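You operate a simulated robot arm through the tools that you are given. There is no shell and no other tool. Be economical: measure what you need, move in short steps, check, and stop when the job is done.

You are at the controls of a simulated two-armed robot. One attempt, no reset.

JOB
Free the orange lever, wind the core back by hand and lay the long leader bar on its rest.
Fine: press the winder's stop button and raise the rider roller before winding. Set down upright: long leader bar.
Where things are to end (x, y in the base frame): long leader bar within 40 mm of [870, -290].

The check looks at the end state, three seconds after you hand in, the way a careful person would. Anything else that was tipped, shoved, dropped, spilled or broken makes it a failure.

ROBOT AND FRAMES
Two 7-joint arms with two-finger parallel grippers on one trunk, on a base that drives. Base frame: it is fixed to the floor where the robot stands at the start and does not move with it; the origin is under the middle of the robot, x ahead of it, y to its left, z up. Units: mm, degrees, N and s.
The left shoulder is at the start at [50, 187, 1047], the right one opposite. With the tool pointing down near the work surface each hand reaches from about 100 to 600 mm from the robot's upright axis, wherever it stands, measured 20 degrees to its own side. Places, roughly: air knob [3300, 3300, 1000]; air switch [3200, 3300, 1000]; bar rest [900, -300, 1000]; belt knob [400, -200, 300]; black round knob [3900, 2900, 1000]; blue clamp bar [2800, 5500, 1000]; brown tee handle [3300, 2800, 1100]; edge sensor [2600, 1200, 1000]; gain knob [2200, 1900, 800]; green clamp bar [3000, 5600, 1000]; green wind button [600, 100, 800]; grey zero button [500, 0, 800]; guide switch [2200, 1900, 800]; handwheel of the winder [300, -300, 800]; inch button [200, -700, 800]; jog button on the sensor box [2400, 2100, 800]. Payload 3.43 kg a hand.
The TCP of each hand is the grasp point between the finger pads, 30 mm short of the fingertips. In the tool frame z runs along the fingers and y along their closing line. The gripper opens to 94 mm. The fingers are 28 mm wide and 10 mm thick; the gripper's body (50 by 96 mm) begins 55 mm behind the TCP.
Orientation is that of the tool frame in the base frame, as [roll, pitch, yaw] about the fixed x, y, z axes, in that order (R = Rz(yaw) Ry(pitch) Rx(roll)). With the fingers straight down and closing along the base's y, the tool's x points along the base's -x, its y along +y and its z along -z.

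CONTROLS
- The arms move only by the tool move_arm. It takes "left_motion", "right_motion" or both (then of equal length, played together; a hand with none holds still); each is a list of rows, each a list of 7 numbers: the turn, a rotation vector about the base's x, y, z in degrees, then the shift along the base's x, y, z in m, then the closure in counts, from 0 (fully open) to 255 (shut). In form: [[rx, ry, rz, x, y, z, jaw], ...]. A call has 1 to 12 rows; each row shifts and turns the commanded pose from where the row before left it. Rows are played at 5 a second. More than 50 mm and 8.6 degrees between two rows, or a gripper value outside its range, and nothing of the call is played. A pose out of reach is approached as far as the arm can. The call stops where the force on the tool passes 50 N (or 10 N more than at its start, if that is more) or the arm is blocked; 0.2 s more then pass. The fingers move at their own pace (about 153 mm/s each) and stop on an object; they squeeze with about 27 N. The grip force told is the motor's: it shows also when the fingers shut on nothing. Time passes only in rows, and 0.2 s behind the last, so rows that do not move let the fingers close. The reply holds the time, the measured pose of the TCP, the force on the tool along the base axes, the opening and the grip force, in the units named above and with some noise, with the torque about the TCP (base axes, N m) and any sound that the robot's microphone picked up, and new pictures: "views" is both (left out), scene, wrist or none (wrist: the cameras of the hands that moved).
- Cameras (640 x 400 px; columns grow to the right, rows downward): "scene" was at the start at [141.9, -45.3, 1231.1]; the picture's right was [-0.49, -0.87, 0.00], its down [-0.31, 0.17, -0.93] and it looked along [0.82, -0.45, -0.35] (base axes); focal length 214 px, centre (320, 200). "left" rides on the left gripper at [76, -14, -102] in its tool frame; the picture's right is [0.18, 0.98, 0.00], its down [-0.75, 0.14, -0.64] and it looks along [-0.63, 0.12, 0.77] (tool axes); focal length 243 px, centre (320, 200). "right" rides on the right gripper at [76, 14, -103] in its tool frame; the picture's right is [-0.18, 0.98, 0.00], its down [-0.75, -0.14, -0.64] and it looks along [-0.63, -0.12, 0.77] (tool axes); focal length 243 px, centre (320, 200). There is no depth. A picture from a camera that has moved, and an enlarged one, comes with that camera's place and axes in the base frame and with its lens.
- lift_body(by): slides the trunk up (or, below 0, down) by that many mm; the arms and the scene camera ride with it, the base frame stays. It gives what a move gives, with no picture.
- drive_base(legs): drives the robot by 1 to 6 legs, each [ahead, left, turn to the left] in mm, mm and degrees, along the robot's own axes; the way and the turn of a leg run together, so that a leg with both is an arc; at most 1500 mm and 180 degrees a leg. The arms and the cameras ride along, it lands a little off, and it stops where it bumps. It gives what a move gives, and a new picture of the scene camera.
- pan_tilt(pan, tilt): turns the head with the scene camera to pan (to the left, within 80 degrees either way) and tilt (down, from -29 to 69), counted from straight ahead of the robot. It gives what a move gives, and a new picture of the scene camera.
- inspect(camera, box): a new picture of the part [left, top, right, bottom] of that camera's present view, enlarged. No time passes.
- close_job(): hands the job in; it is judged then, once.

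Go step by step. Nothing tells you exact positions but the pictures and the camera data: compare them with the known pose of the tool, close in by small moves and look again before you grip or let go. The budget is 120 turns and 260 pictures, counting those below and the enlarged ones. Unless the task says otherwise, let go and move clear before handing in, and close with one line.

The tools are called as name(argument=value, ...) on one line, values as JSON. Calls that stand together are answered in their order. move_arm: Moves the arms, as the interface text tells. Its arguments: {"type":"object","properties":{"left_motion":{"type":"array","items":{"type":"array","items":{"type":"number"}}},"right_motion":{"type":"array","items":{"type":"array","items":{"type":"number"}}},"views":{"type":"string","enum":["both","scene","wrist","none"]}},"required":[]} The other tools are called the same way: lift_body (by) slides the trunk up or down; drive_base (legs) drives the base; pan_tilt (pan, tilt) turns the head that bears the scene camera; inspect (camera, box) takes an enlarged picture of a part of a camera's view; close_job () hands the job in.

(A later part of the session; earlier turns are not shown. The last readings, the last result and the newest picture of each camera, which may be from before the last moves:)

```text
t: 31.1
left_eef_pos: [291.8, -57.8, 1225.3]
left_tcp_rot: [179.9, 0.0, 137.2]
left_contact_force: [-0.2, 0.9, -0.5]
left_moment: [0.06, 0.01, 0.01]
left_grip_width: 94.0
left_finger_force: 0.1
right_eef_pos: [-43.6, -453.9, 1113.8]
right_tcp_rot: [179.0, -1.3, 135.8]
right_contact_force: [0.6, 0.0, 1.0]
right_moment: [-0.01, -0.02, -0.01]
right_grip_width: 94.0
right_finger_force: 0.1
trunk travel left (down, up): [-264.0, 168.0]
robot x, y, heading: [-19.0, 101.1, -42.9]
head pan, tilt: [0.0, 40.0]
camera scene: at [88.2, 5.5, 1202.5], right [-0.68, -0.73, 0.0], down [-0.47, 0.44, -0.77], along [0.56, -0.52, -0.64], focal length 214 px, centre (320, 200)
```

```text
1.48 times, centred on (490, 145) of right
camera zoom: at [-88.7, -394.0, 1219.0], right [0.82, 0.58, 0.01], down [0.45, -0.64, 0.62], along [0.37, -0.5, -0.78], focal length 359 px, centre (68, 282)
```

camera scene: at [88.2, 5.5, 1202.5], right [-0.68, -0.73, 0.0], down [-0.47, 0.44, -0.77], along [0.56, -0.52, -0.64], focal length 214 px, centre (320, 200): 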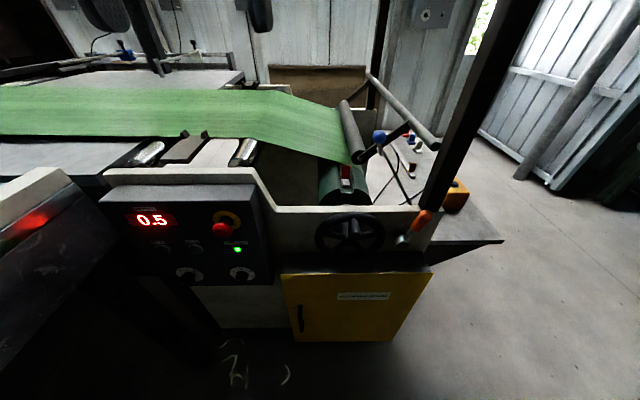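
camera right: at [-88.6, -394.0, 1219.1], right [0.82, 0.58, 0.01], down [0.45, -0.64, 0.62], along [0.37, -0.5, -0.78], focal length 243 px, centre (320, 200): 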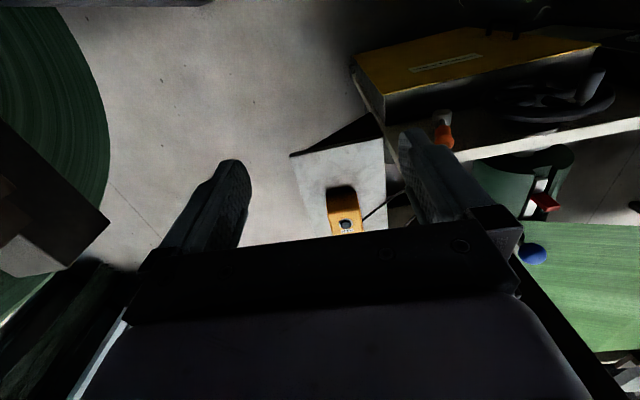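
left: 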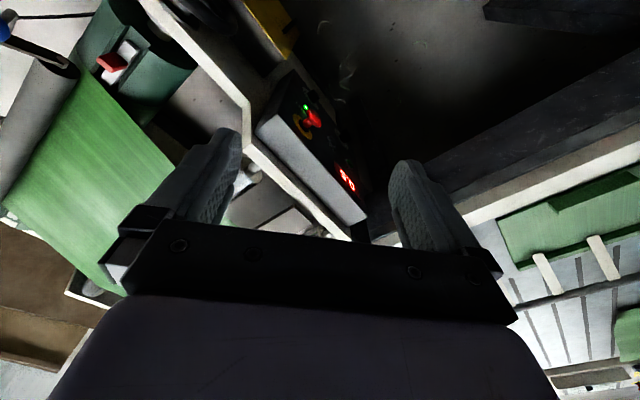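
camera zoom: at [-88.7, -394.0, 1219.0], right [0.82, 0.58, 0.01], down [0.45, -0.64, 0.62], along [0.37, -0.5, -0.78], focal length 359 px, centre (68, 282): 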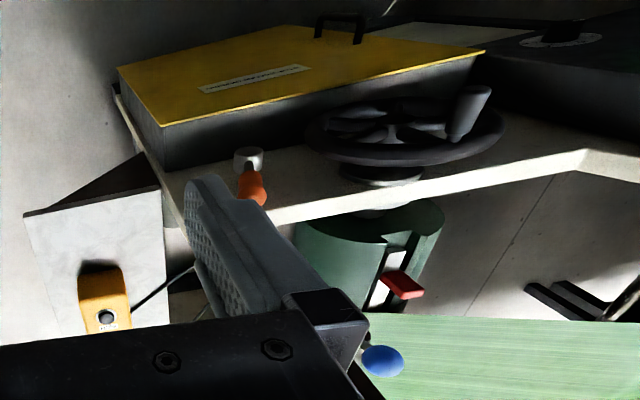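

The panel, wheel with crank knob, brake lever and core bar are all clear. First the stop button, about (445, -50, 875): I bring the closed left fingers in front of it.

move_arm(left_motion=[[0, 0, 0, 0.006, 0.003, -0.015, 255], [0, 0, 0, 0.01, 0.006, -0.03, 255], [0, 0, 0, 0.01, 0.006, -0.036, 255], [0, 0, 0, 0.01, 0.006, -0.036, 255], [0, 0, 0, 0.01, 0.006, -0.036, 255], [0, 0, 0, 0.01, 0.006, -0.036, 255], [0, 0, 0, 0.01, 0.006, -0.036, 255], [0, 0, 0, 0.01, 0.006, -0.036, 255], [0, 0, 0, 0.01, 0.006, -0.036, 255], [0, 0, 0, 0.01, 0.006, -0.03, 255], [0, 0, 0, 0.005, 0.002, -0.015, 255]])

inspect(camera="scene", box=[120, 150, 300, 290])

```text
t: 33.7
left_eef_pos: [376.1, -19.0, 894.1]
left_tcp_rot: [179.5, 1.6, 135.0]
left_contact_force: [0.8, -0.2, 0.1]
left_moment: [0.01, 0.01, -0.01]
left_grip_width: 0.0
left_finger_force: 27.2
right_eef_pos: [-61.5, -464.8, 1109.3]
right_tcp_rot: [178.0, -1.0, 135.4]
right_contact_force: [0.2, 0.2, 0.7]
right_moment: [0.0, -0.03, -0.01]
right_grip_width: 94.0
right_finger_force: 0.0
trunk travel left (down, up): [-264.0, 168.0]
robot x, y, heading: [-17.5, 100.4, -43.4]
head pan, tilt: [0.0, 40.0]
stopped in row 11 (left hand): the arm was blocked; the commanded pose is now the measured one
camera scene: at [73.4, -6.9, 1203.4], right [-0.69, -0.73, -0.02], down [-0.46, 0.45, -0.77], along [0.57, -0.52, -0.64], focal length 214 px, centre (320, 200)
camera left: at [309.4, 26.2, 994.4], right [0.56, 0.83, 0.0], down [0.62, -0.42, 0.66], along [0.55, -0.37, -0.75], focal length 243 px, centre (320, 200)
```

scene: 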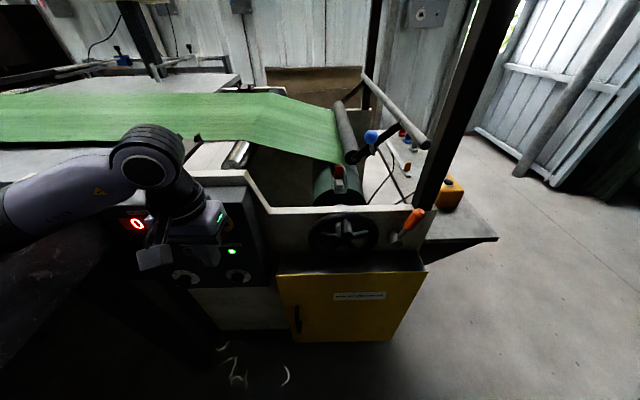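
left: 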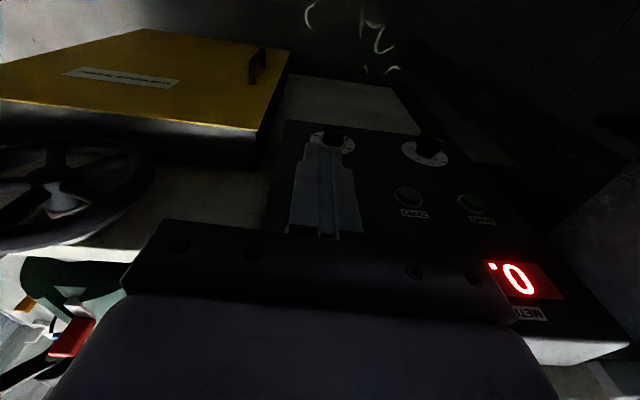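

```text
2.86 times, centred on (210, 220) of scene
camera zoom: at [73.4, -6.9, 1203.4], right [-0.69, -0.73, -0.02], down [-0.46, 0.45, -0.77], along [0.57, -0.52, -0.64], focal length 613 px, centre (634, 143)
```

zoom: 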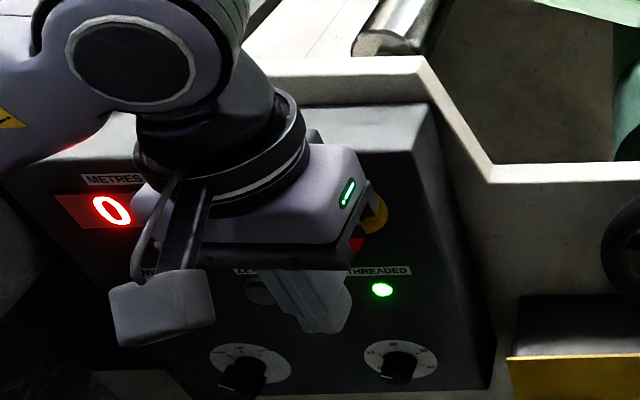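

The left arm got blocked, perhaps its elbow on the machine at the left. I look there.

pan_tilt(pan=55, tilt=35)

```text
t: 34.9
left_eef_pos: [376.7, -18.1, 892.6]
left_tcp_rot: [179.4, 1.2, 135.1]
left_contact_force: [0.0, 0.2, 0.7]
left_moment: [0.03, -0.03, 0.0]
left_grip_width: 0.0
left_finger_force: 27.4
right_eef_pos: [-58.7, -467.2, 1106.8]
right_tcp_rot: [177.7, -1.3, 135.6]
right_contact_force: [0.0, 0.8, 0.3]
right_moment: [0.0, 0.01, 0.01]
right_grip_width: 94.3
right_finger_force: 0.1
trunk travel left (down, up): [-264.0, 168.0]
robot x, y, heading: [-22.3, 100.7, -43.4]
head pan, tilt: [55.0, 35.0]
camera scene: at [98.3, 67.7, 1211.5], right [0.21, -0.98, -0.01], down [-0.55, -0.11, -0.83], along [0.81, 0.18, -0.56], focal length 214 px, centre (320, 200)
```

scene: 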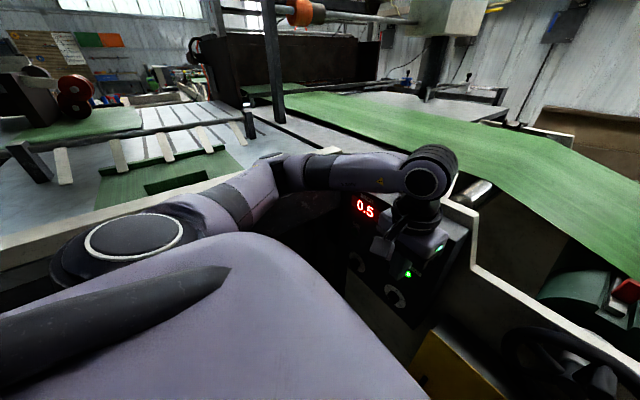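

The left elbow meets the table on that side. I raise the trunk 120 mm so the elbow clears it.

lift_body(by=120)

pan_tilt(pan=20, tilt=45)

```text
t: 36.4
left_eef_pos: [387.9, -7.7, 1005.4]
left_tcp_rot: [-179.6, 0.8, 135.7]
left_contact_force: [0.2, 0.1, 0.0]
left_moment: [-0.01, 0.0, 0.0]
left_grip_width: 0.1
left_finger_force: 26.9
right_eef_pos: [-47.7, -456.6, 1235.5]
right_tcp_rot: [179.0, -1.3, 135.6]
right_contact_force: [-0.4, -0.3, 0.4]
right_moment: [0.0, 0.01, 0.0]
right_grip_width: 93.9
right_finger_force: 0.1
trunk travel left (down, up): [-384.0, 48.0]
robot x, y, heading: [-17.7, 99.8, -43.1]
head pan, tilt: [55.0, 35.0]
```

```text
t: 37.5
left_eef_pos: [387.1, -7.8, 1005.5]
left_tcp_rot: [-179.7, 0.8, 135.7]
left_contact_force: [0.4, 0.3, 0.4]
left_moment: [0.04, 0.04, -0.01]
left_grip_width: 0.0
left_finger_force: 26.4
right_eef_pos: [-46.3, -456.5, 1235.0]
right_tcp_rot: [178.9, -1.4, 135.6]
right_contact_force: [-0.6, 0.1, 0.0]
right_moment: [-0.01, 0.04, 0.0]
right_grip_width: 93.8
right_finger_force: 0.1
trunk travel left (down, up): [-384.0, 48.0]
robot x, y, heading: [-18.8, 100.2, -43.0]
head pan, tilt: [20.0, 45.0]
camera scene: at [100.0, 29.6, 1315.3], right [-0.39, -0.92, 0.0], down [-0.65, 0.28, -0.71], along [0.65, -0.28, -0.71], focal length 214 px, centre (320, 200)
```

scene: 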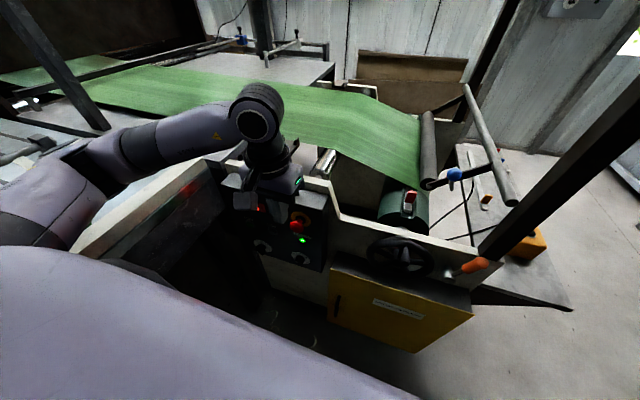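

inspect(camera="scene", box=[220, 180, 360, 280])

inspect(camera="left", box=[0, 0, 640, 400])

```text
4.00 times, centred on (290, 230) of scene
camera zoom: at [100.0, 29.6, 1315.3], right [-0.39, -0.92, 0.0], down [-0.65, 0.28, -0.71], along [0.65, -0.28, -0.71], focal length 858 px, centre (440, 80)
```

zoom: 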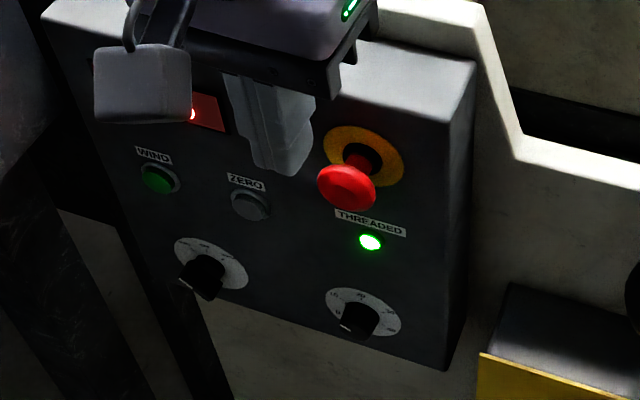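

```text
1.00 times, centred on (320, 200) of left (not enlarged: the box is as wide or as high as the picture)
camera zoom: at [321.5, 36.6, 1107.4], right [0.55, 0.83, -0.01], down [0.63, -0.42, 0.65], along [0.54, -0.37, -0.76], focal length 243 px, centre (320, 200)
```

zoom: 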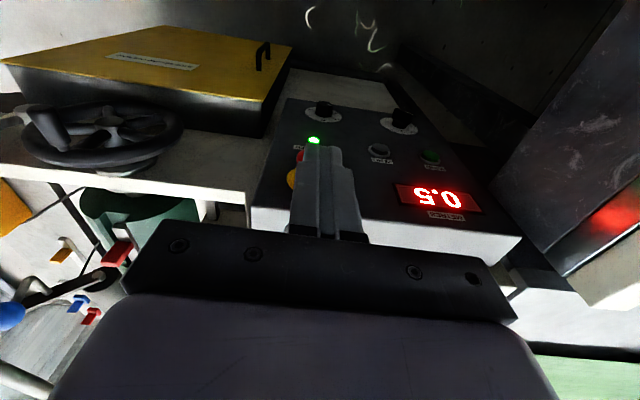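

The button head works out at about (421, -47, 899). The fingers are straight above and in front; I go down 100 mm.

move_arm(left_motion=[[0, 0, 0, -0.001, -0.001, -0.01, 255], [0, 0, 0, -0.001, -0.001, -0.02, 255], [0, 0, 0, -0.001, -0.001, -0.02, 255], [0, 0, 0, -0.001, -0.001, -0.02, 255], [0, 0, 0, -0.001, -0.001, -0.02, 255], [0, 0, 0, 0, 0, -0.01, 255]])

inspect(camera="scene", box=[220, 180, 360, 280])

```text
t: 38.9
left_eef_pos: [382.6, -14.5, 904.6]
left_tcp_rot: [-179.7, 0.9, 135.7]
left_contact_force: [-0.4, 0.2, -0.1]
left_moment: [0.02, -0.01, 0.02]
left_grip_width: 0.0
left_finger_force: 27.0
right_eef_pos: [-46.7, -456.2, 1234.0]
right_tcp_rot: [178.9, -1.3, 135.5]
right_contact_force: [-0.2, -0.2, 0.4]
right_moment: [0.01, 0.02, -0.04]
right_grip_width: 93.9
right_finger_force: 0.0
trunk travel left (down, up): [-384.0, 48.0]
robot x, y, heading: [-16.9, 102.2, -43.2]
head pan, tilt: [20.0, 45.0]
camera scene: at [100.0, 29.5, 1315.3], right [-0.39, -0.92, 0.0], down [-0.65, 0.28, -0.71], along [0.65, -0.28, -0.71], focal length 214 px, centre (320, 200)
camera left: at [315.9, 30.8, 1006.4], right [0.55, 0.83, -0.01], down [0.63, -0.42, 0.65], along [0.54, -0.37, -0.76], focal length 243 px, centre (320, 200)
```

scene: 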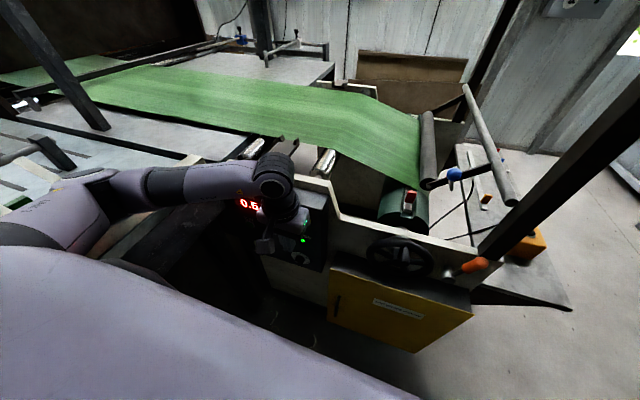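
left: 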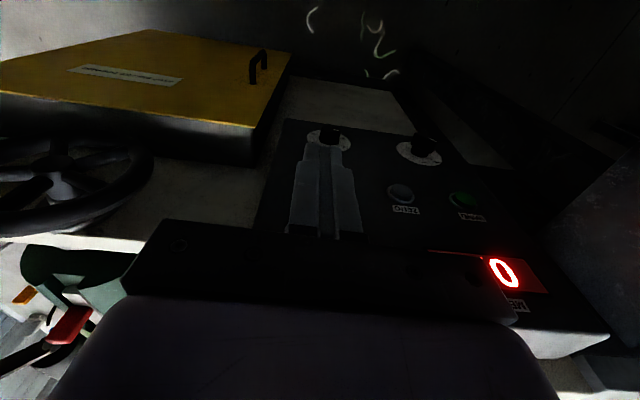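

```text
4.00 times, centred on (290, 230) of scene
camera zoom: at [100.0, 29.5, 1315.3], right [-0.39, -0.92, 0.0], down [-0.65, 0.28, -0.71], along [0.65, -0.28, -0.71], focal length 858 px, centre (440, 80)
```

zoom: 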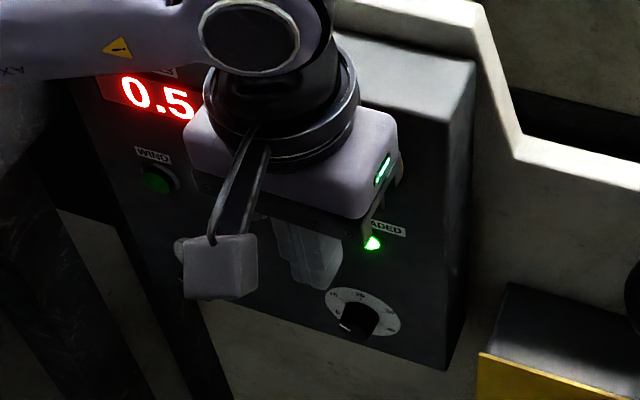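

I push forward onto the button in small steps.

move_arm(left_motion=[[0, 0, 0, 0.006, -0.004, 0, 255], [0, 0, 0, 0.006, -0.004, 0, 255], [0, 0, 0, 0.005, -0.004, 0, 255], [0, 0, 0, 0.004, -0.003, 0, 255], [0, 0, 0, 0.003, -0.003, 0, 255], [0, 0, 0, 0.003, -0.003, 0, 255], [0, 0, 0, 0.003, -0.003, 0, 255], [0, 0, 0, 0.003, -0.003, 0, 255], [0, 0, 0, 0.003, -0.003, 0, 255], [0, 0, 0, 0.003, -0.003, 0, 255]], views="none")

```text
t: 41.0
left_eef_pos: [418.5, -44.4, 906.8]
left_tcp_rot: [-179.7, 0.6, 135.7]
left_contact_force: [-10.1, 10.8, 3.7]
left_moment: [0.26, 0.22, 0.01]
left_grip_width: 0.3
left_finger_force: 26.8
right_eef_pos: [-47.7, -455.9, 1235.0]
right_tcp_rot: [178.9, -1.1, 135.6]
right_contact_force: [-0.7, -0.2, -0.3]
right_moment: [0.01, 0.02, 0.0]
right_grip_width: 94.2
right_finger_force: 0.1
trunk travel left (down, up): [-384.0, 48.0]
robot x, y, heading: [-20.5, 102.1, -43.1]
head pan, tilt: [20.0, 45.0]
```

move_arm(left_motion=[[0, 0, 0, 0.003, -0.003, 0, 255], [0, 0, 0, 0.003, -0.003, 0, 255], [0, 0, 0, 0.003, -0.003, 0, 255], [0, 0, 0, 0.003, -0.003, 0, 255], [0, 0, 0, 0, 0, 0, 255]], views="scene")

inspect(camera="scene", box=[220, 180, 360, 280])

```text
t: 41.9
left_eef_pos: [418.4, -45.2, 904.6]
left_tcp_rot: [-179.7, -1.5, 135.1]
left_contact_force: [-24.6, 26.8, 8.8]
left_moment: [-0.14, 0.33, 0.09]
left_grip_width: 0.0
left_finger_force: 26.9
right_eef_pos: [-49.5, -453.4, 1236.5]
right_tcp_rot: [178.8, -1.0, 135.7]
right_contact_force: [0.1, -0.8, 0.7]
right_moment: [0.05, -0.02, -0.02]
right_grip_width: 94.0
right_finger_force: 0.0
trunk travel left (down, up): [-384.0, 48.0]
robot x, y, heading: [-21.2, 101.0, -43.3]
head pan, tilt: [20.0, 45.0]
stopped in row 4 (left hand): the force on the tool passed its limit at 52 N (the readings are from after the stop); the commanded pose is now the measured one
camera scene: at [96.8, 32.4, 1315.8], right [-0.39, -0.92, 0.0], down [-0.65, 0.27, -0.71], along [0.65, -0.28, -0.7], focal length 214 px, centre (320, 200)
```

scene: 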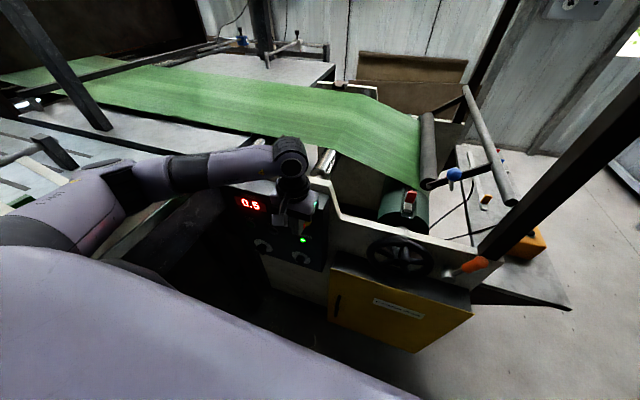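

```text
4.00 times, centred on (290, 230) of scene
camera zoom: at [96.8, 32.4, 1315.8], right [-0.39, -0.92, 0.0], down [-0.65, 0.27, -0.71], along [0.65, -0.28, -0.7], focal length 858 px, centre (440, 80)
```

zoom: 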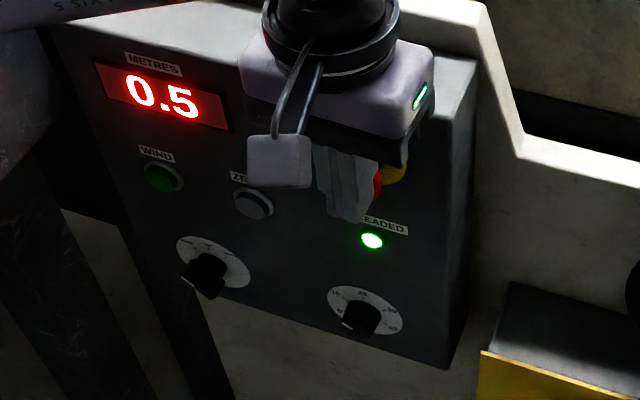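

The stop was pushed firmly. I back off and check whether it stayed in.

move_arm(left_motion=[[0, 0, 0, -0.006, 0.006, 0, 255], [0, 0, 0, -0.012, 0.012, 0, 255], [0, 0, 0, -0.015, 0.014, 0.01, 255], [0, 0, 0, -0.01, 0.01, 0.03, 255], [0, 0, 0, 0, 0, 0.035, 255], [0, 0, 0, 0, 0, 0.035, 255], [0, 0, 0, 0, 0, 0.035, 255], [0, 0, 0, 0, 0, 0.03, 255]], views="scene")

inspect(camera="scene", box=[220, 180, 360, 280])

```text
t: 43.7
left_eef_pos: [381.9, -7.0, 1079.2]
left_tcp_rot: [-179.7, -0.7, 135.5]
left_contact_force: [0.2, -0.4, 0.8]
left_moment: [0.0, -0.04, 0.0]
left_grip_width: 0.0
left_finger_force: 26.8
right_eef_pos: [-47.3, -455.5, 1232.9]
right_tcp_rot: [178.9, -1.3, 135.7]
right_contact_force: [0.0, -0.3, -0.3]
right_moment: [0.01, 0.02, -0.04]
right_grip_width: 93.9
right_finger_force: 0.1
trunk travel left (down, up): [-384.0, 48.0]
robot x, y, heading: [-19.2, 101.9, -42.8]
head pan, tilt: [20.0, 45.0]
camera scene: at [99.4, 30.0, 1315.2], right [-0.39, -0.92, 0.0], down [-0.65, 0.28, -0.71], along [0.65, -0.28, -0.71], focal length 214 px, centre (320, 200)
```

scene: 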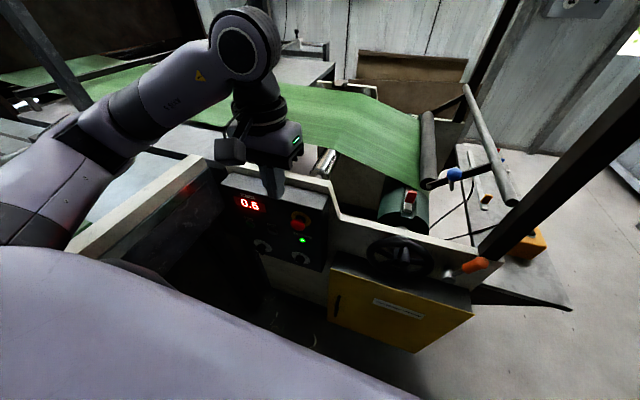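

```text
4.00 times, centred on (290, 230) of scene
camera zoom: at [99.4, 30.0, 1315.2], right [-0.39, -0.92, 0.0], down [-0.65, 0.28, -0.71], along [0.65, -0.28, -0.71], focal length 858 px, centre (440, 80)
```

zoom: 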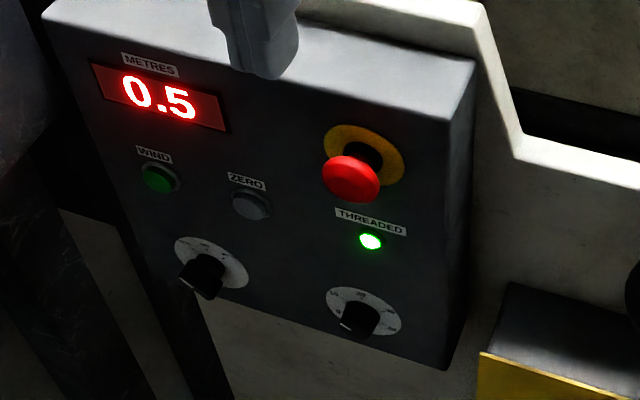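

The button now sits deeper: latched. Next is the rider roller; the post makes the left arm the better choice, so I shift the base right and forward.

drive_base(legs=[[0, -150, 0], [70, 0, 0]])

pan_tilt(pan=0, tilt=45)

```text
t: 46.2
left_eef_pos: [330.7, -164.4, 1078.8]
left_tcp_rot: [-179.6, -0.6, 135.3]
left_contact_force: [0.3, -0.4, 0.7]
left_moment: [-0.02, 0.01, 0.02]
left_grip_width: 0.0
left_finger_force: 27.1
right_eef_pos: [-98.3, -614.3, 1234.0]
right_tcp_rot: [178.9, -1.2, 135.6]
right_contact_force: [-0.7, 0.3, 0.4]
right_moment: [0.01, 0.03, 0.01]
right_grip_width: 94.0
right_finger_force: 0.1
trunk travel left (down, up): [-384.0, 48.0]
robot x, y, heading: [-72.8, -54.1, -42.8]
head pan, tilt: [20.0, 45.0]
camera scene: at [49.0, -128.2, 1315.1], right [-0.39, -0.92, 0.0], down [-0.65, 0.28, -0.71], along [0.65, -0.28, -0.71], focal length 214 px, centre (320, 200)
```

scene: 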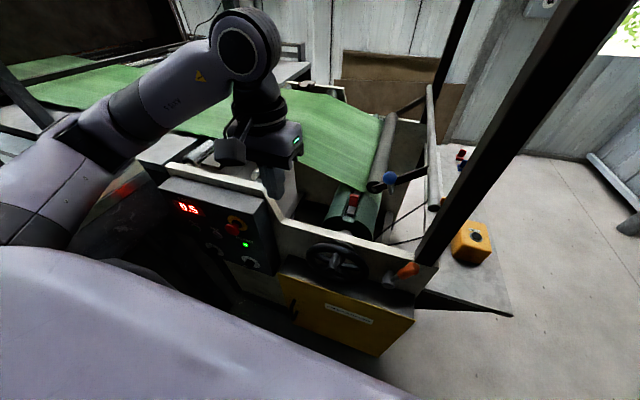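

```text
t: 47.1
left_eef_pos: [330.9, -164.9, 1078.8]
left_tcp_rot: [-179.7, -0.5, 135.5]
left_contact_force: [-0.1, 0.1, 0.8]
left_moment: [0.0, 0.02, 0.04]
left_grip_width: 0.0
left_finger_force: 26.6
right_eef_pos: [-98.9, -613.9, 1233.7]
right_tcp_rot: [178.9, -1.1, 135.8]
right_contact_force: [-0.5, -0.4, 0.5]
right_moment: [0.03, 0.02, 0.02]
right_grip_width: 94.3
right_finger_force: 0.0
trunk travel left (down, up): [-384.0, 48.0]
robot x, y, heading: [-72.1, -56.3, -42.9]
head pan, tilt: [0.0, 45.0]
camera scene: at [33.0, -151.3, 1315.2], right [-0.68, -0.73, 0.0], down [-0.52, 0.48, -0.71], along [0.52, -0.48, -0.71], focal length 214 px, centre (320, 200)
```

scene: 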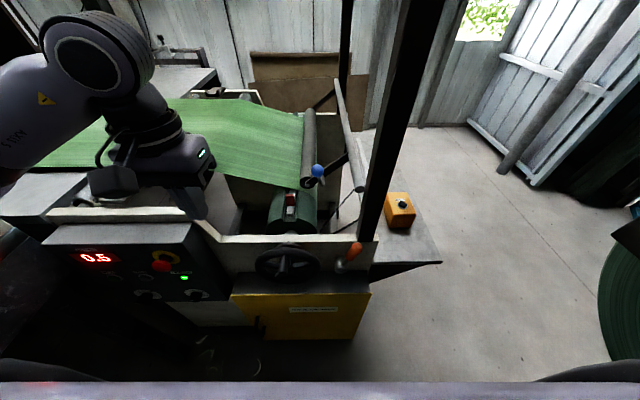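

inspect(camera="scene", box=[230, 70, 430, 290])

inspect(camera="scene", box=[260, 120, 380, 210])

inspect(camera="scene", box=[310, 215, 400, 285])

inspect(camera="left", box=[0, 0, 640, 400])

```text
1.82 times, centred on (330, 180) of scene
camera zoom: at [33.0, -151.3, 1315.2], right [-0.68, -0.73, 0.0], down [-0.52, 0.48, -0.71], along [0.52, -0.48, -0.71], focal length 390 px, centre (302, 236)
```

zoom: 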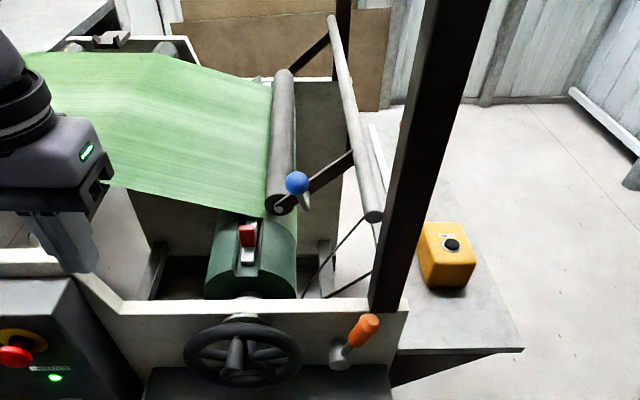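

```text
4.44 times, centred on (320, 165) of scene
camera zoom: at [33.0, -151.3, 1315.2], right [-0.68, -0.73, 0.0], down [-0.52, 0.48, -0.71], along [0.52, -0.48, -0.71], focal length 953 px, centre (320, 356)
```

zoom: 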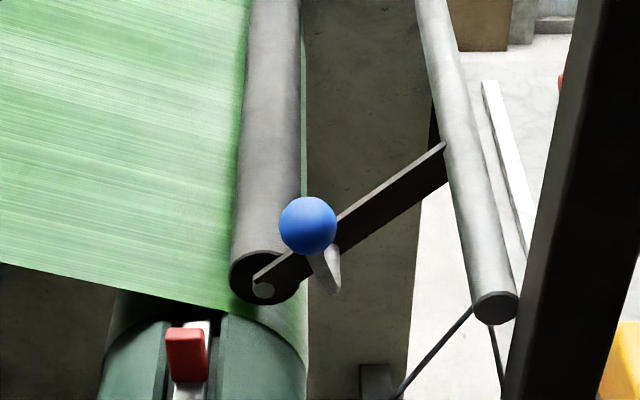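

```text
5.71 times, centred on (355, 250) of scene
camera zoom: at [33.0, -151.3, 1315.2], right [-0.68, -0.73, 0.0], down [-0.52, 0.48, -0.71], along [0.52, -0.48, -0.71], focal length 1226 px, centre (120, -86)
```

zoom: 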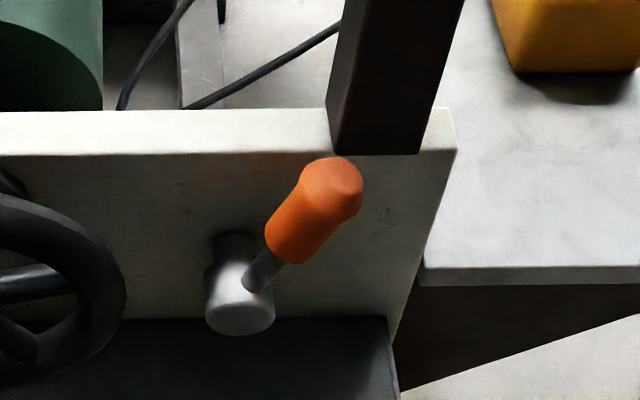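

```text
1.00 times, centred on (320, 200) of left (not enlarged: the box is as wide or as high as the picture)
camera zoom: at [266.2, -122.1, 1182.1], right [0.56, 0.83, 0.0], down [0.64, -0.43, 0.63], along [0.52, -0.36, -0.77], focal length 243 px, centre (320, 200)
```

zoom: 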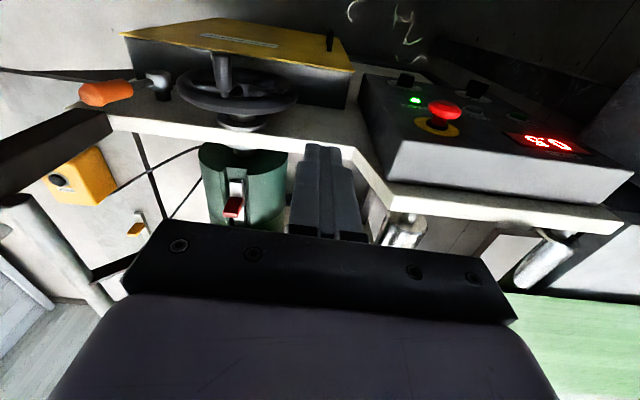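

The ball is at about (360, -444, 981), 33 mm across. I take the left hand above it, turning it so the fingers close along the arm's pivot axis.

move_arm(left_motion=[[0, 0, -5, 0.002, -0.012, 0.005, 0], [0, 0, -8, 0.002, -0.024, 0.005, 0], [0, 0, -8, 0.003, -0.026, 0, 0], [0, 0, -8, 0.003, -0.026, 0, 0], [0, 0, -8, 0.003, -0.026, 0, 0], [0, 0, -8, 0.003, -0.026, 0, 0], [0, 0, -8, 0.003, -0.026, 0, 0], [0, 0, -8, 0.003, -0.026, 0, 0], [0, 0, -8, 0.003, -0.026, 0, 0], [0, 0, -8, 0.002, -0.026, 0, 0], [0, 0, -8, 0.001, -0.023, 0, 0], [0, 0, -5, 0, -0.012, 0, 0]])

```text
t: 49.7
left_eef_pos: [344.8, -315.0, 1104.0]
left_tcp_rot: [179.5, -0.7, 82.3]
left_contact_force: [-0.7, -0.8, 0.7]
left_moment: [-0.03, 0.03, 0.01]
left_grip_width: 94.0
left_finger_force: 0.2
left hand out of reach, approached as far as the arm can: row 7, 8, 9, 10, 11, 12
right_eef_pos: [-98.0, -614.0, 1234.8]
right_tcp_rot: [178.8, -1.2, 135.7]
right_contact_force: [-0.3, -0.6, -0.4]
right_moment: [0.0, -0.03, 0.02]
right_grip_width: 93.9
right_finger_force: 0.0
trunk travel left (down, up): [-384.0, 48.0]
robot x, y, heading: [-68.7, -51.6, -42.8]
head pan, tilt: [0.0, 45.0]
camera scene: at [32.9, -151.2, 1315.3], right [-0.68, -0.73, 0.0], down [-0.52, 0.48, -0.71], along [0.52, -0.48, -0.71], focal length 214 px, centre (320, 200)
camera left: at [338.9, -238.2, 1207.4], right [1.0, 0.05, 0.01], down [0.03, -0.77, 0.63], along [0.04, -0.63, -0.77], focal length 243 px, centre (320, 200)
```

scene: 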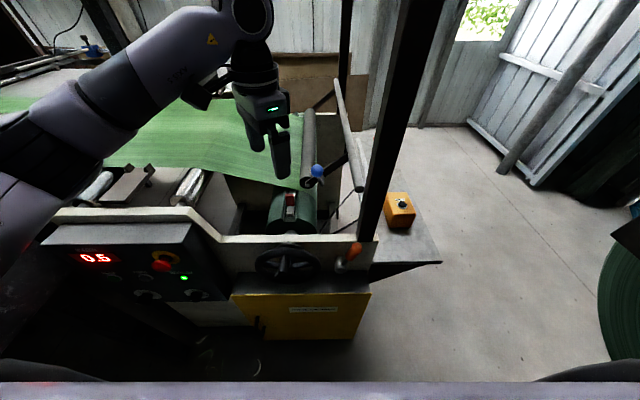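
left: 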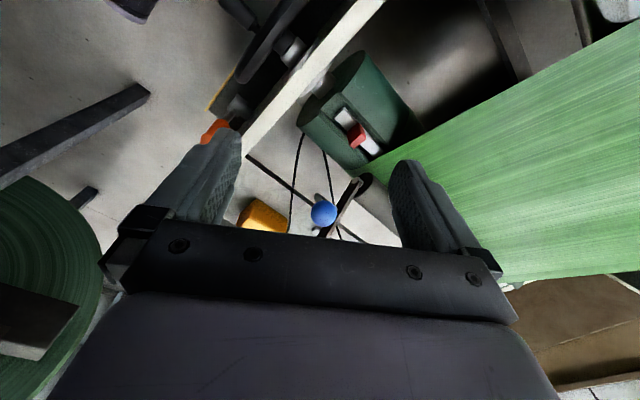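

The ball is beyond the left arm's envelope from here. I bring the right hand in a bit, lower the trunk, and shift the base right and slightly forward.

lift_body(by=-100)

move_arm(right_motion=[[0, 0, 0, 0.006, 0.006, 0, 0], [0, 0, 0, 0.012, 0.013, 0, 0], [0, 0, 0, 0.012, 0.013, 0, 0], [0, 0, 0, 0.012, 0.013, 0, 0], [0, 0, 0, 0.012, 0.013, 0, 0]], left_motion=[[0, 0, 0, 0, 0.01, 0.02, 0], [0, 0, 0, 0, 0.01, 0.02, 0], [0, 0, 0, 0, 0.01, 0.02, 0], [0, 0, 0, 0, 0, 0.02, 0], [0, 0, 0, 0, 0, 0.02, 0]], views="none")

drive_base(legs=[[0, -110, 0], [40, 0, 0]])

```text
t: 51.0
left_eef_pos: [343.9, -314.2, 1004.1]
left_tcp_rot: [179.5, -0.7, 82.3]
left_contact_force: [1.1, -0.4, -0.1]
left_moment: [-0.02, -0.03, -0.03]
left_grip_width: 94.0
left_finger_force: 0.1
right_eef_pos: [-97.6, -613.4, 1135.1]
right_tcp_rot: [178.9, -1.2, 135.7]
right_contact_force: [0.2, -0.3, -0.3]
right_moment: [0.01, -0.01, 0.0]
right_grip_width: 93.9
right_finger_force: 0.1
trunk travel left (down, up): [-284.0, 148.0]
robot x, y, heading: [-71.2, -55.0, -43.0]
head pan, tilt: [0.0, 45.0]
```

```text
t: 52.4
left_eef_pos: [341.7, -284.8, 1103.7]
left_tcp_rot: [179.6, -0.5, 82.5]
left_contact_force: [0.0, 0.3, 0.5]
left_moment: [0.0, 0.0, -0.02]
left_grip_width: 94.0
left_finger_force: 0.1
left hand out of reach, approached as far as the arm can: row 5
right_eef_pos: [-62.6, -567.9, 1115.6]
right_tcp_rot: [172.4, -2.7, 133.0]
right_contact_force: [0.3, 0.1, 0.0]
right_moment: [-0.02, -0.01, 0.01]
right_grip_width: 93.9
right_finger_force: 0.0
trunk travel left (down, up): [-284.0, 148.0]
robot x, y, heading: [-73.7, -56.7, -43.2]
head pan, tilt: [0.0, 45.0]
stopped in row 5 (right hand): the arm was blocked; the commanded pose is now the measured one
```

```text
t: 54.5
left_eef_pos: [295.0, -394.1, 1102.3]
left_tcp_rot: [179.5, -0.6, 82.4]
left_contact_force: [0.9, -0.7, 0.6]
left_moment: [-0.02, 0.03, 0.01]
left_grip_width: 93.9
left_finger_force: 0.1
right_eef_pos: [-108.7, -677.7, 1114.6]
right_tcp_rot: [172.5, -2.9, 132.8]
right_contact_force: [0.9, 0.1, 0.2]
right_moment: [0.01, 0.02, 0.01]
right_grip_width: 93.9
right_finger_force: 0.1
trunk travel left (down, up): [-284.0, 148.0]
robot x, y, heading: [-116.3, -163.8, -43.1]
head pan, tilt: [0.0, 45.0]
camera scene: at [-12.8, -260.5, 1215.1], right [-0.68, -0.73, 0.0], down [-0.52, 0.48, -0.71], along [0.52, -0.48, -0.71], focal length 214 px, centre (320, 200)
```

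scene: 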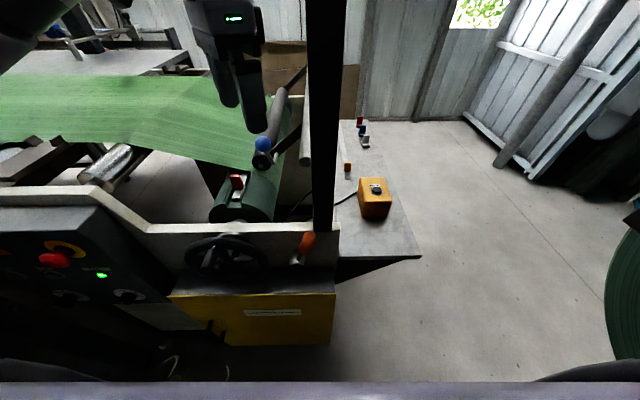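

The hand is close now; I finish the approach and the turn above the ball.

move_arm(left_motion=[[0, 0, -4, 0.008, -0.006, -0.005, 0], [0, 0, -7, 0.012, -0.009, -0.01, 0], [0, 0, -7, 0.012, -0.009, -0.01, 0], [0, 0, -7, 0.012, -0.009, -0.01, 0], [0, 0, -7, 0.012, -0.009, 0, 0], [0, 0, -5, 0.008, -0.008, 0, 0]])

inspect(camera="scene", box=[200, 60, 360, 200])

```text
t: 55.9
left_eef_pos: [155.0, -339.9, 1028.9]
left_tcp_rot: [179.4, -0.6, 45.6]
left_contact_force: [-0.3, -0.9, 0.8]
left_moment: [-0.01, -0.01, 0.03]
left_grip_width: 94.0
left_finger_force: 0.1
left hand out of reach, approached as far as the arm can: row 1, 2, 3, 4, 5, 6
right_eef_pos: [-109.0, -676.2, 1114.8]
right_tcp_rot: [172.5, -2.8, 132.9]
right_contact_force: [-0.6, -0.1, 0.5]
right_moment: [-0.01, 0.0, -0.01]
right_grip_width: 94.1
right_finger_force: 0.0
trunk travel left (down, up): [-284.0, 148.0]
robot x, y, heading: [-118.7, -165.0, -43.4]
head pan, tilt: [0.0, 45.0]
camera scene: at [-13.4, -260.0, 1215.3], right [-0.68, -0.73, 0.0], down [-0.52, 0.48, -0.71], along [0.52, -0.48, -0.71], focal length 214 px, centre (320, 200)
camera left: at [197.1, -275.5, 1132.4], right [0.83, -0.56, 0.01], down [-0.44, -0.64, 0.64], along [-0.35, -0.53, -0.77], focal length 243 px, centre (320, 200)
```

scene: 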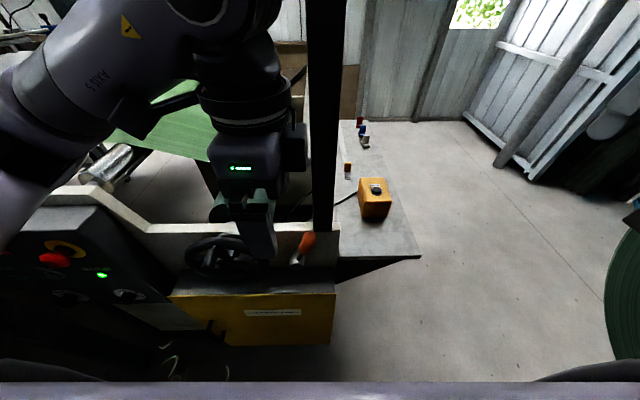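
left: 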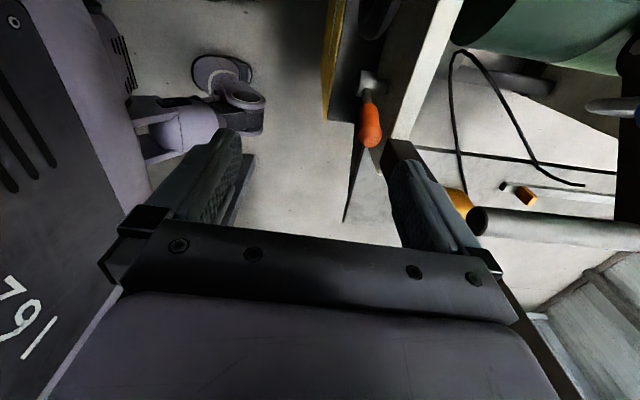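

```text
2.86 times, centred on (280, 130) of scene
camera zoom: at [-13.4, -260.0, 1215.3], right [-0.68, -0.73, 0.0], down [-0.52, 0.48, -0.71], along [0.52, -0.48, -0.71], focal length 613 px, centre (434, 400)
```

zoom: 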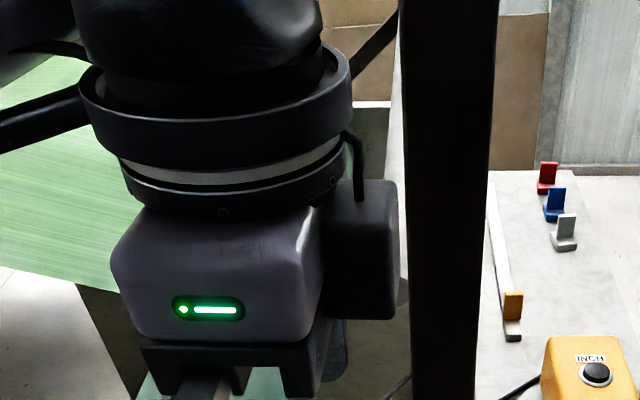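

That wrist turn costs too much reach. I turn back to the plain orientation (closing along the machine) and come over the ball that way.

move_arm(left_motion=[[0, 0, 4, 0, 0, 0.005, 0], [0, 0, 8, 0, 0, 0.005, 0], [0, 0, 8, 0, 0, 0.005, 0], [0, 0, 8, 0, 0, 0.005, 0], [0, 0, 8, 0, 0, 0, 0], [0, 0, 8, 0, 0, 0, 0], [0, 0, 8, 0, 0, 0, 0], [0, 0, 8, 0, 0, 0, 0], [0, 0, 8, 0, 0, 0, 0], [0, 0, 8, 0, 0, 0, 0], [0, 0, 8, 0, 0, 0, 0], [0, 0, 6, 0, 0, 0, 0]])

inspect(camera="scene", box=[200, 60, 360, 200])

```text
t: 58.5
left_eef_pos: [156.7, -340.1, 1051.6]
left_tcp_rot: [179.5, -0.6, 135.6]
left_contact_force: [0.4, 0.7, -0.4]
left_moment: [0.0, 0.02, 0.03]
left_grip_width: 94.3
left_finger_force: 0.0
right_eef_pos: [-108.6, -676.3, 1114.8]
right_tcp_rot: [172.4, -2.8, 132.9]
right_contact_force: [0.1, 0.5, -0.1]
right_moment: [-0.04, -0.04, 0.01]
right_grip_width: 93.9
right_finger_force: 0.0
trunk travel left (down, up): [-284.0, 148.0]
robot x, y, heading: [-117.4, -160.8, -43.4]
head pan, tilt: [0.0, 45.0]
camera scene: at [-13.3, -260.0, 1215.2], right [-0.68, -0.73, 0.0], down [-0.52, 0.48, -0.71], along [0.52, -0.48, -0.71], focal length 214 px, centre (320, 200)
camera left: at [91.2, -298.2, 1154.0], right [0.56, 0.83, 0.01], down [0.64, -0.44, 0.64], along [0.53, -0.35, -0.77], focal length 243 px, centre (320, 200)
```

scene: 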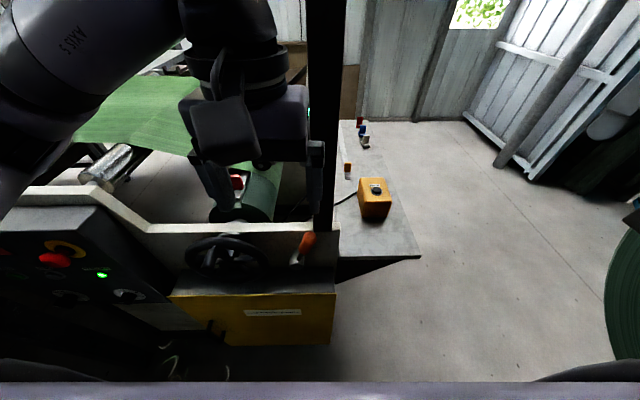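
left: 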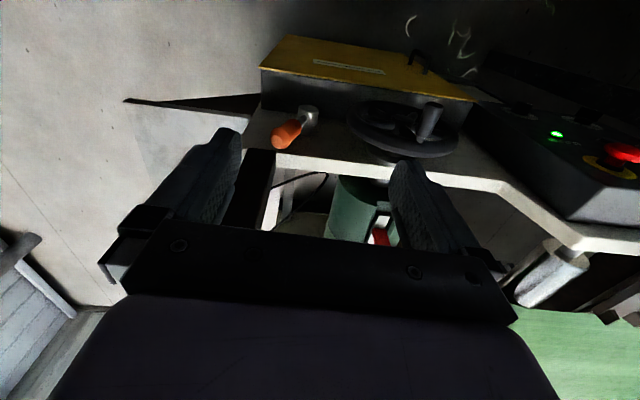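

```text
2.86 times, centred on (280, 130) of scene
camera zoom: at [-13.3, -260.0, 1215.2], right [-0.68, -0.73, 0.0], down [-0.52, 0.48, -0.71], along [0.52, -0.48, -0.71], focal length 613 px, centre (434, 400)
```

zoom: 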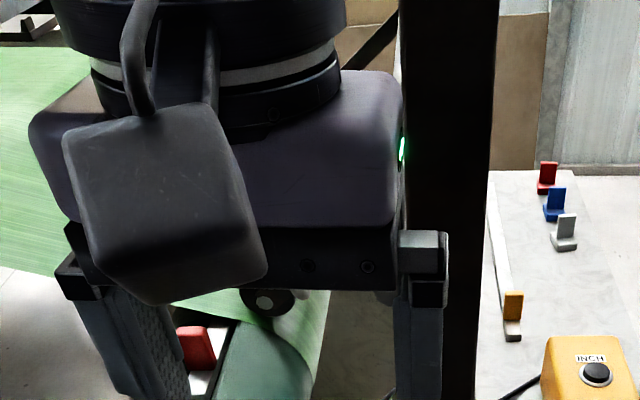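

move_arm(left_motion=[[0, 0, 0, 0.01, 0.01, 0.01, 0], [0, 0, 0, 0.016, 0.017, 0.01, 0], [0, 0, 0, 0.016, 0.017, 0.01, 0], [0, 0, 0, 0.012, -0.006, 0, 0], [0, 0, 0, 0.018, -0.017, 0, 0], [0, 0, 0, 0.019, -0.018, 0, 0], [0, 0, 0, 0.019, -0.018, 0, 0], [0, 0, 0, 0.019, -0.018, 0, 0], [0, 0, 0, 0.019, -0.018, 0, 0], [0, 0, 0, 0.019, -0.018, 0, 0], [0, 0, 0, 0.019, -0.018, 0, 0], [0, 0, 0, 0.013, -0.013, 0, 0]])

inspect(camera="scene", box=[200, 60, 360, 200])

```text
t: 61.1
left_eef_pos: [355.8, -440.4, 1081.8]
left_tcp_rot: [179.6, -0.6, 135.4]
left_contact_force: [-0.6, 0.6, -0.1]
left_moment: [0.01, -0.01, 0.02]
left_grip_width: 94.1
left_finger_force: 0.0
right_eef_pos: [-109.0, -676.9, 1114.8]
right_tcp_rot: [172.5, -2.8, 132.9]
right_contact_force: [-0.3, -0.3, 1.1]
right_moment: [0.03, -0.01, -0.03]
right_grip_width: 94.1
right_finger_force: 0.0
trunk travel left (down, up): [-284.0, 148.0]
robot x, y, heading: [-118.7, -163.1, -43.3]
head pan, tilt: [0.0, 45.0]
camera scene: at [-13.4, -260.2, 1215.2], right [-0.68, -0.73, 0.0], down [-0.52, 0.48, -0.71], along [0.52, -0.48, -0.71], focal length 214 px, centre (320, 200)
camera left: at [290.8, -398.1, 1183.8], right [0.56, 0.83, 0.01], down [0.64, -0.44, 0.64], along [0.53, -0.35, -0.77], focal length 243 px, centre (320, 200)
```

scene: 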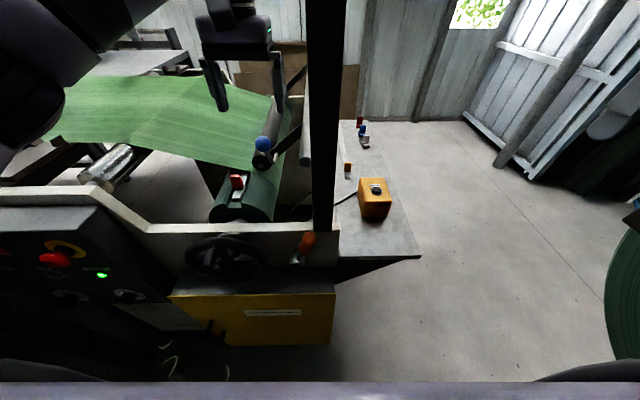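
left: 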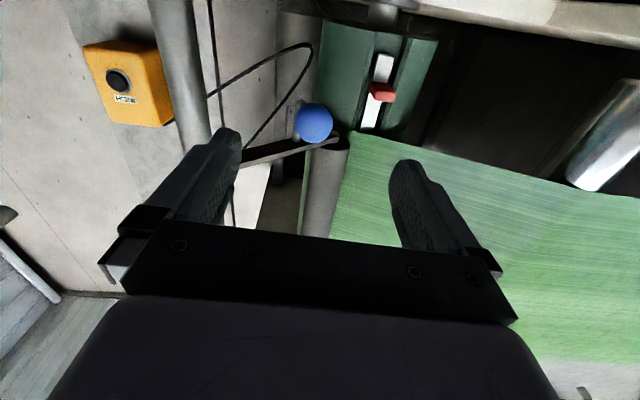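

```text
2.86 times, centred on (280, 130) of scene
camera zoom: at [-13.4, -260.2, 1215.2], right [-0.68, -0.73, 0.0], down [-0.52, 0.48, -0.71], along [0.52, -0.48, -0.71], focal length 613 px, centre (434, 400)
```

zoom: 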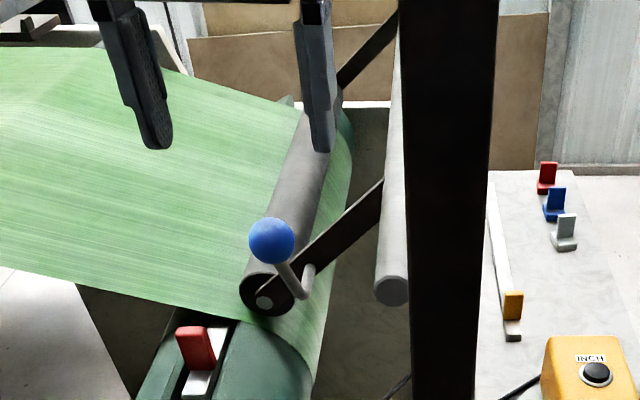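

The L-shaped handle with its ball is now plain. I narrow the jaws to about 60 mm and lower over the ball.

move_arm(left_motion=[[0, 0, 0, -0.0046, 0.001, -0.01, 92], [0, 0, 0, 0, 0, -0.02, 92], [0, 0, 0, 0, 0, -0.02, 92], [0, 0, 0, 0, 0, -0.015, 92], [0, 0, 0, 0, 0, -0.01, 92], [0, 0, 0, 0, 0, -0.01, 92]])

inspect(camera="scene", box=[200, 60, 360, 200])

```text
t: 62.5
left_eef_pos: [350.8, -439.1, 995.0]
left_tcp_rot: [179.5, -0.6, 135.5]
left_contact_force: [1.1, 0.2, -0.4]
left_moment: [0.0, -0.02, -0.03]
left_grip_width: 60.5
left_finger_force: 0.0
right_eef_pos: [-109.3, -676.5, 1114.2]
right_tcp_rot: [172.5, -2.8, 132.9]
right_contact_force: [-0.2, 0.1, -0.1]
right_moment: [-0.02, 0.02, -0.03]
right_grip_width: 93.9
right_finger_force: 0.0
trunk travel left (down, up): [-284.0, 148.0]
robot x, y, heading: [-120.0, -162.2, -43.0]
head pan, tilt: [0.0, 45.0]
camera scene: at [-13.3, -260.0, 1215.3], right [-0.68, -0.73, 0.0], down [-0.52, 0.48, -0.71], along [0.52, -0.48, -0.71], focal length 214 px, centre (320, 200)
camera left: at [285.7, -397.1, 1098.5], right [0.56, 0.83, 0.01], down [0.64, -0.44, 0.64], along [0.53, -0.35, -0.77], focal length 243 px, centre (320, 200)
```

scene: 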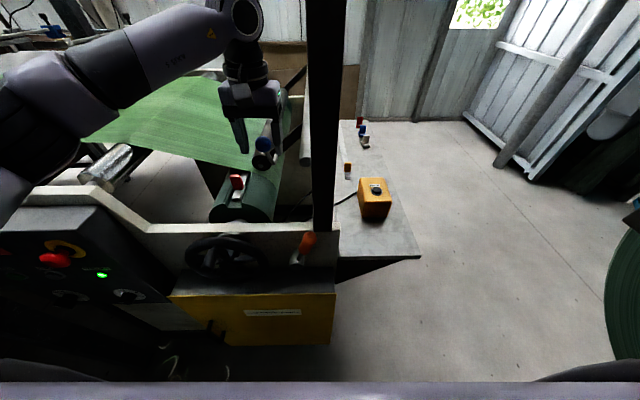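
left: 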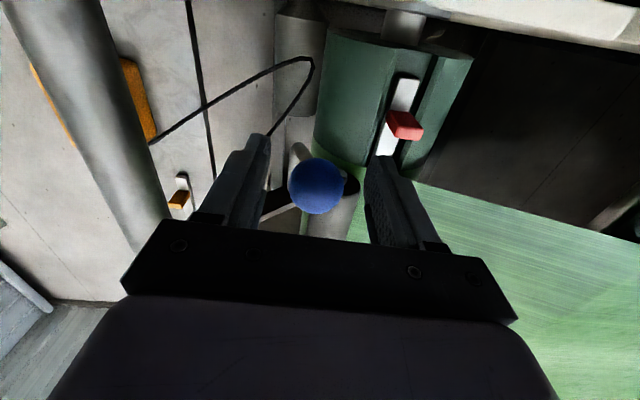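

```text
2.86 times, centred on (280, 130) of scene
camera zoom: at [-13.3, -260.0, 1215.3], right [-0.68, -0.73, 0.0], down [-0.52, 0.48, -0.71], along [0.52, -0.48, -0.71], focal length 613 px, centre (434, 400)
```

zoom: 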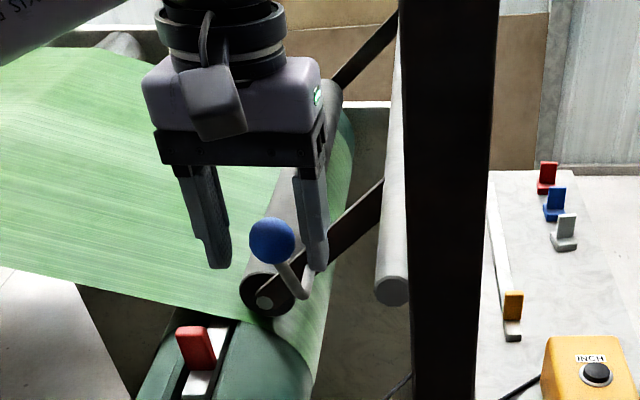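

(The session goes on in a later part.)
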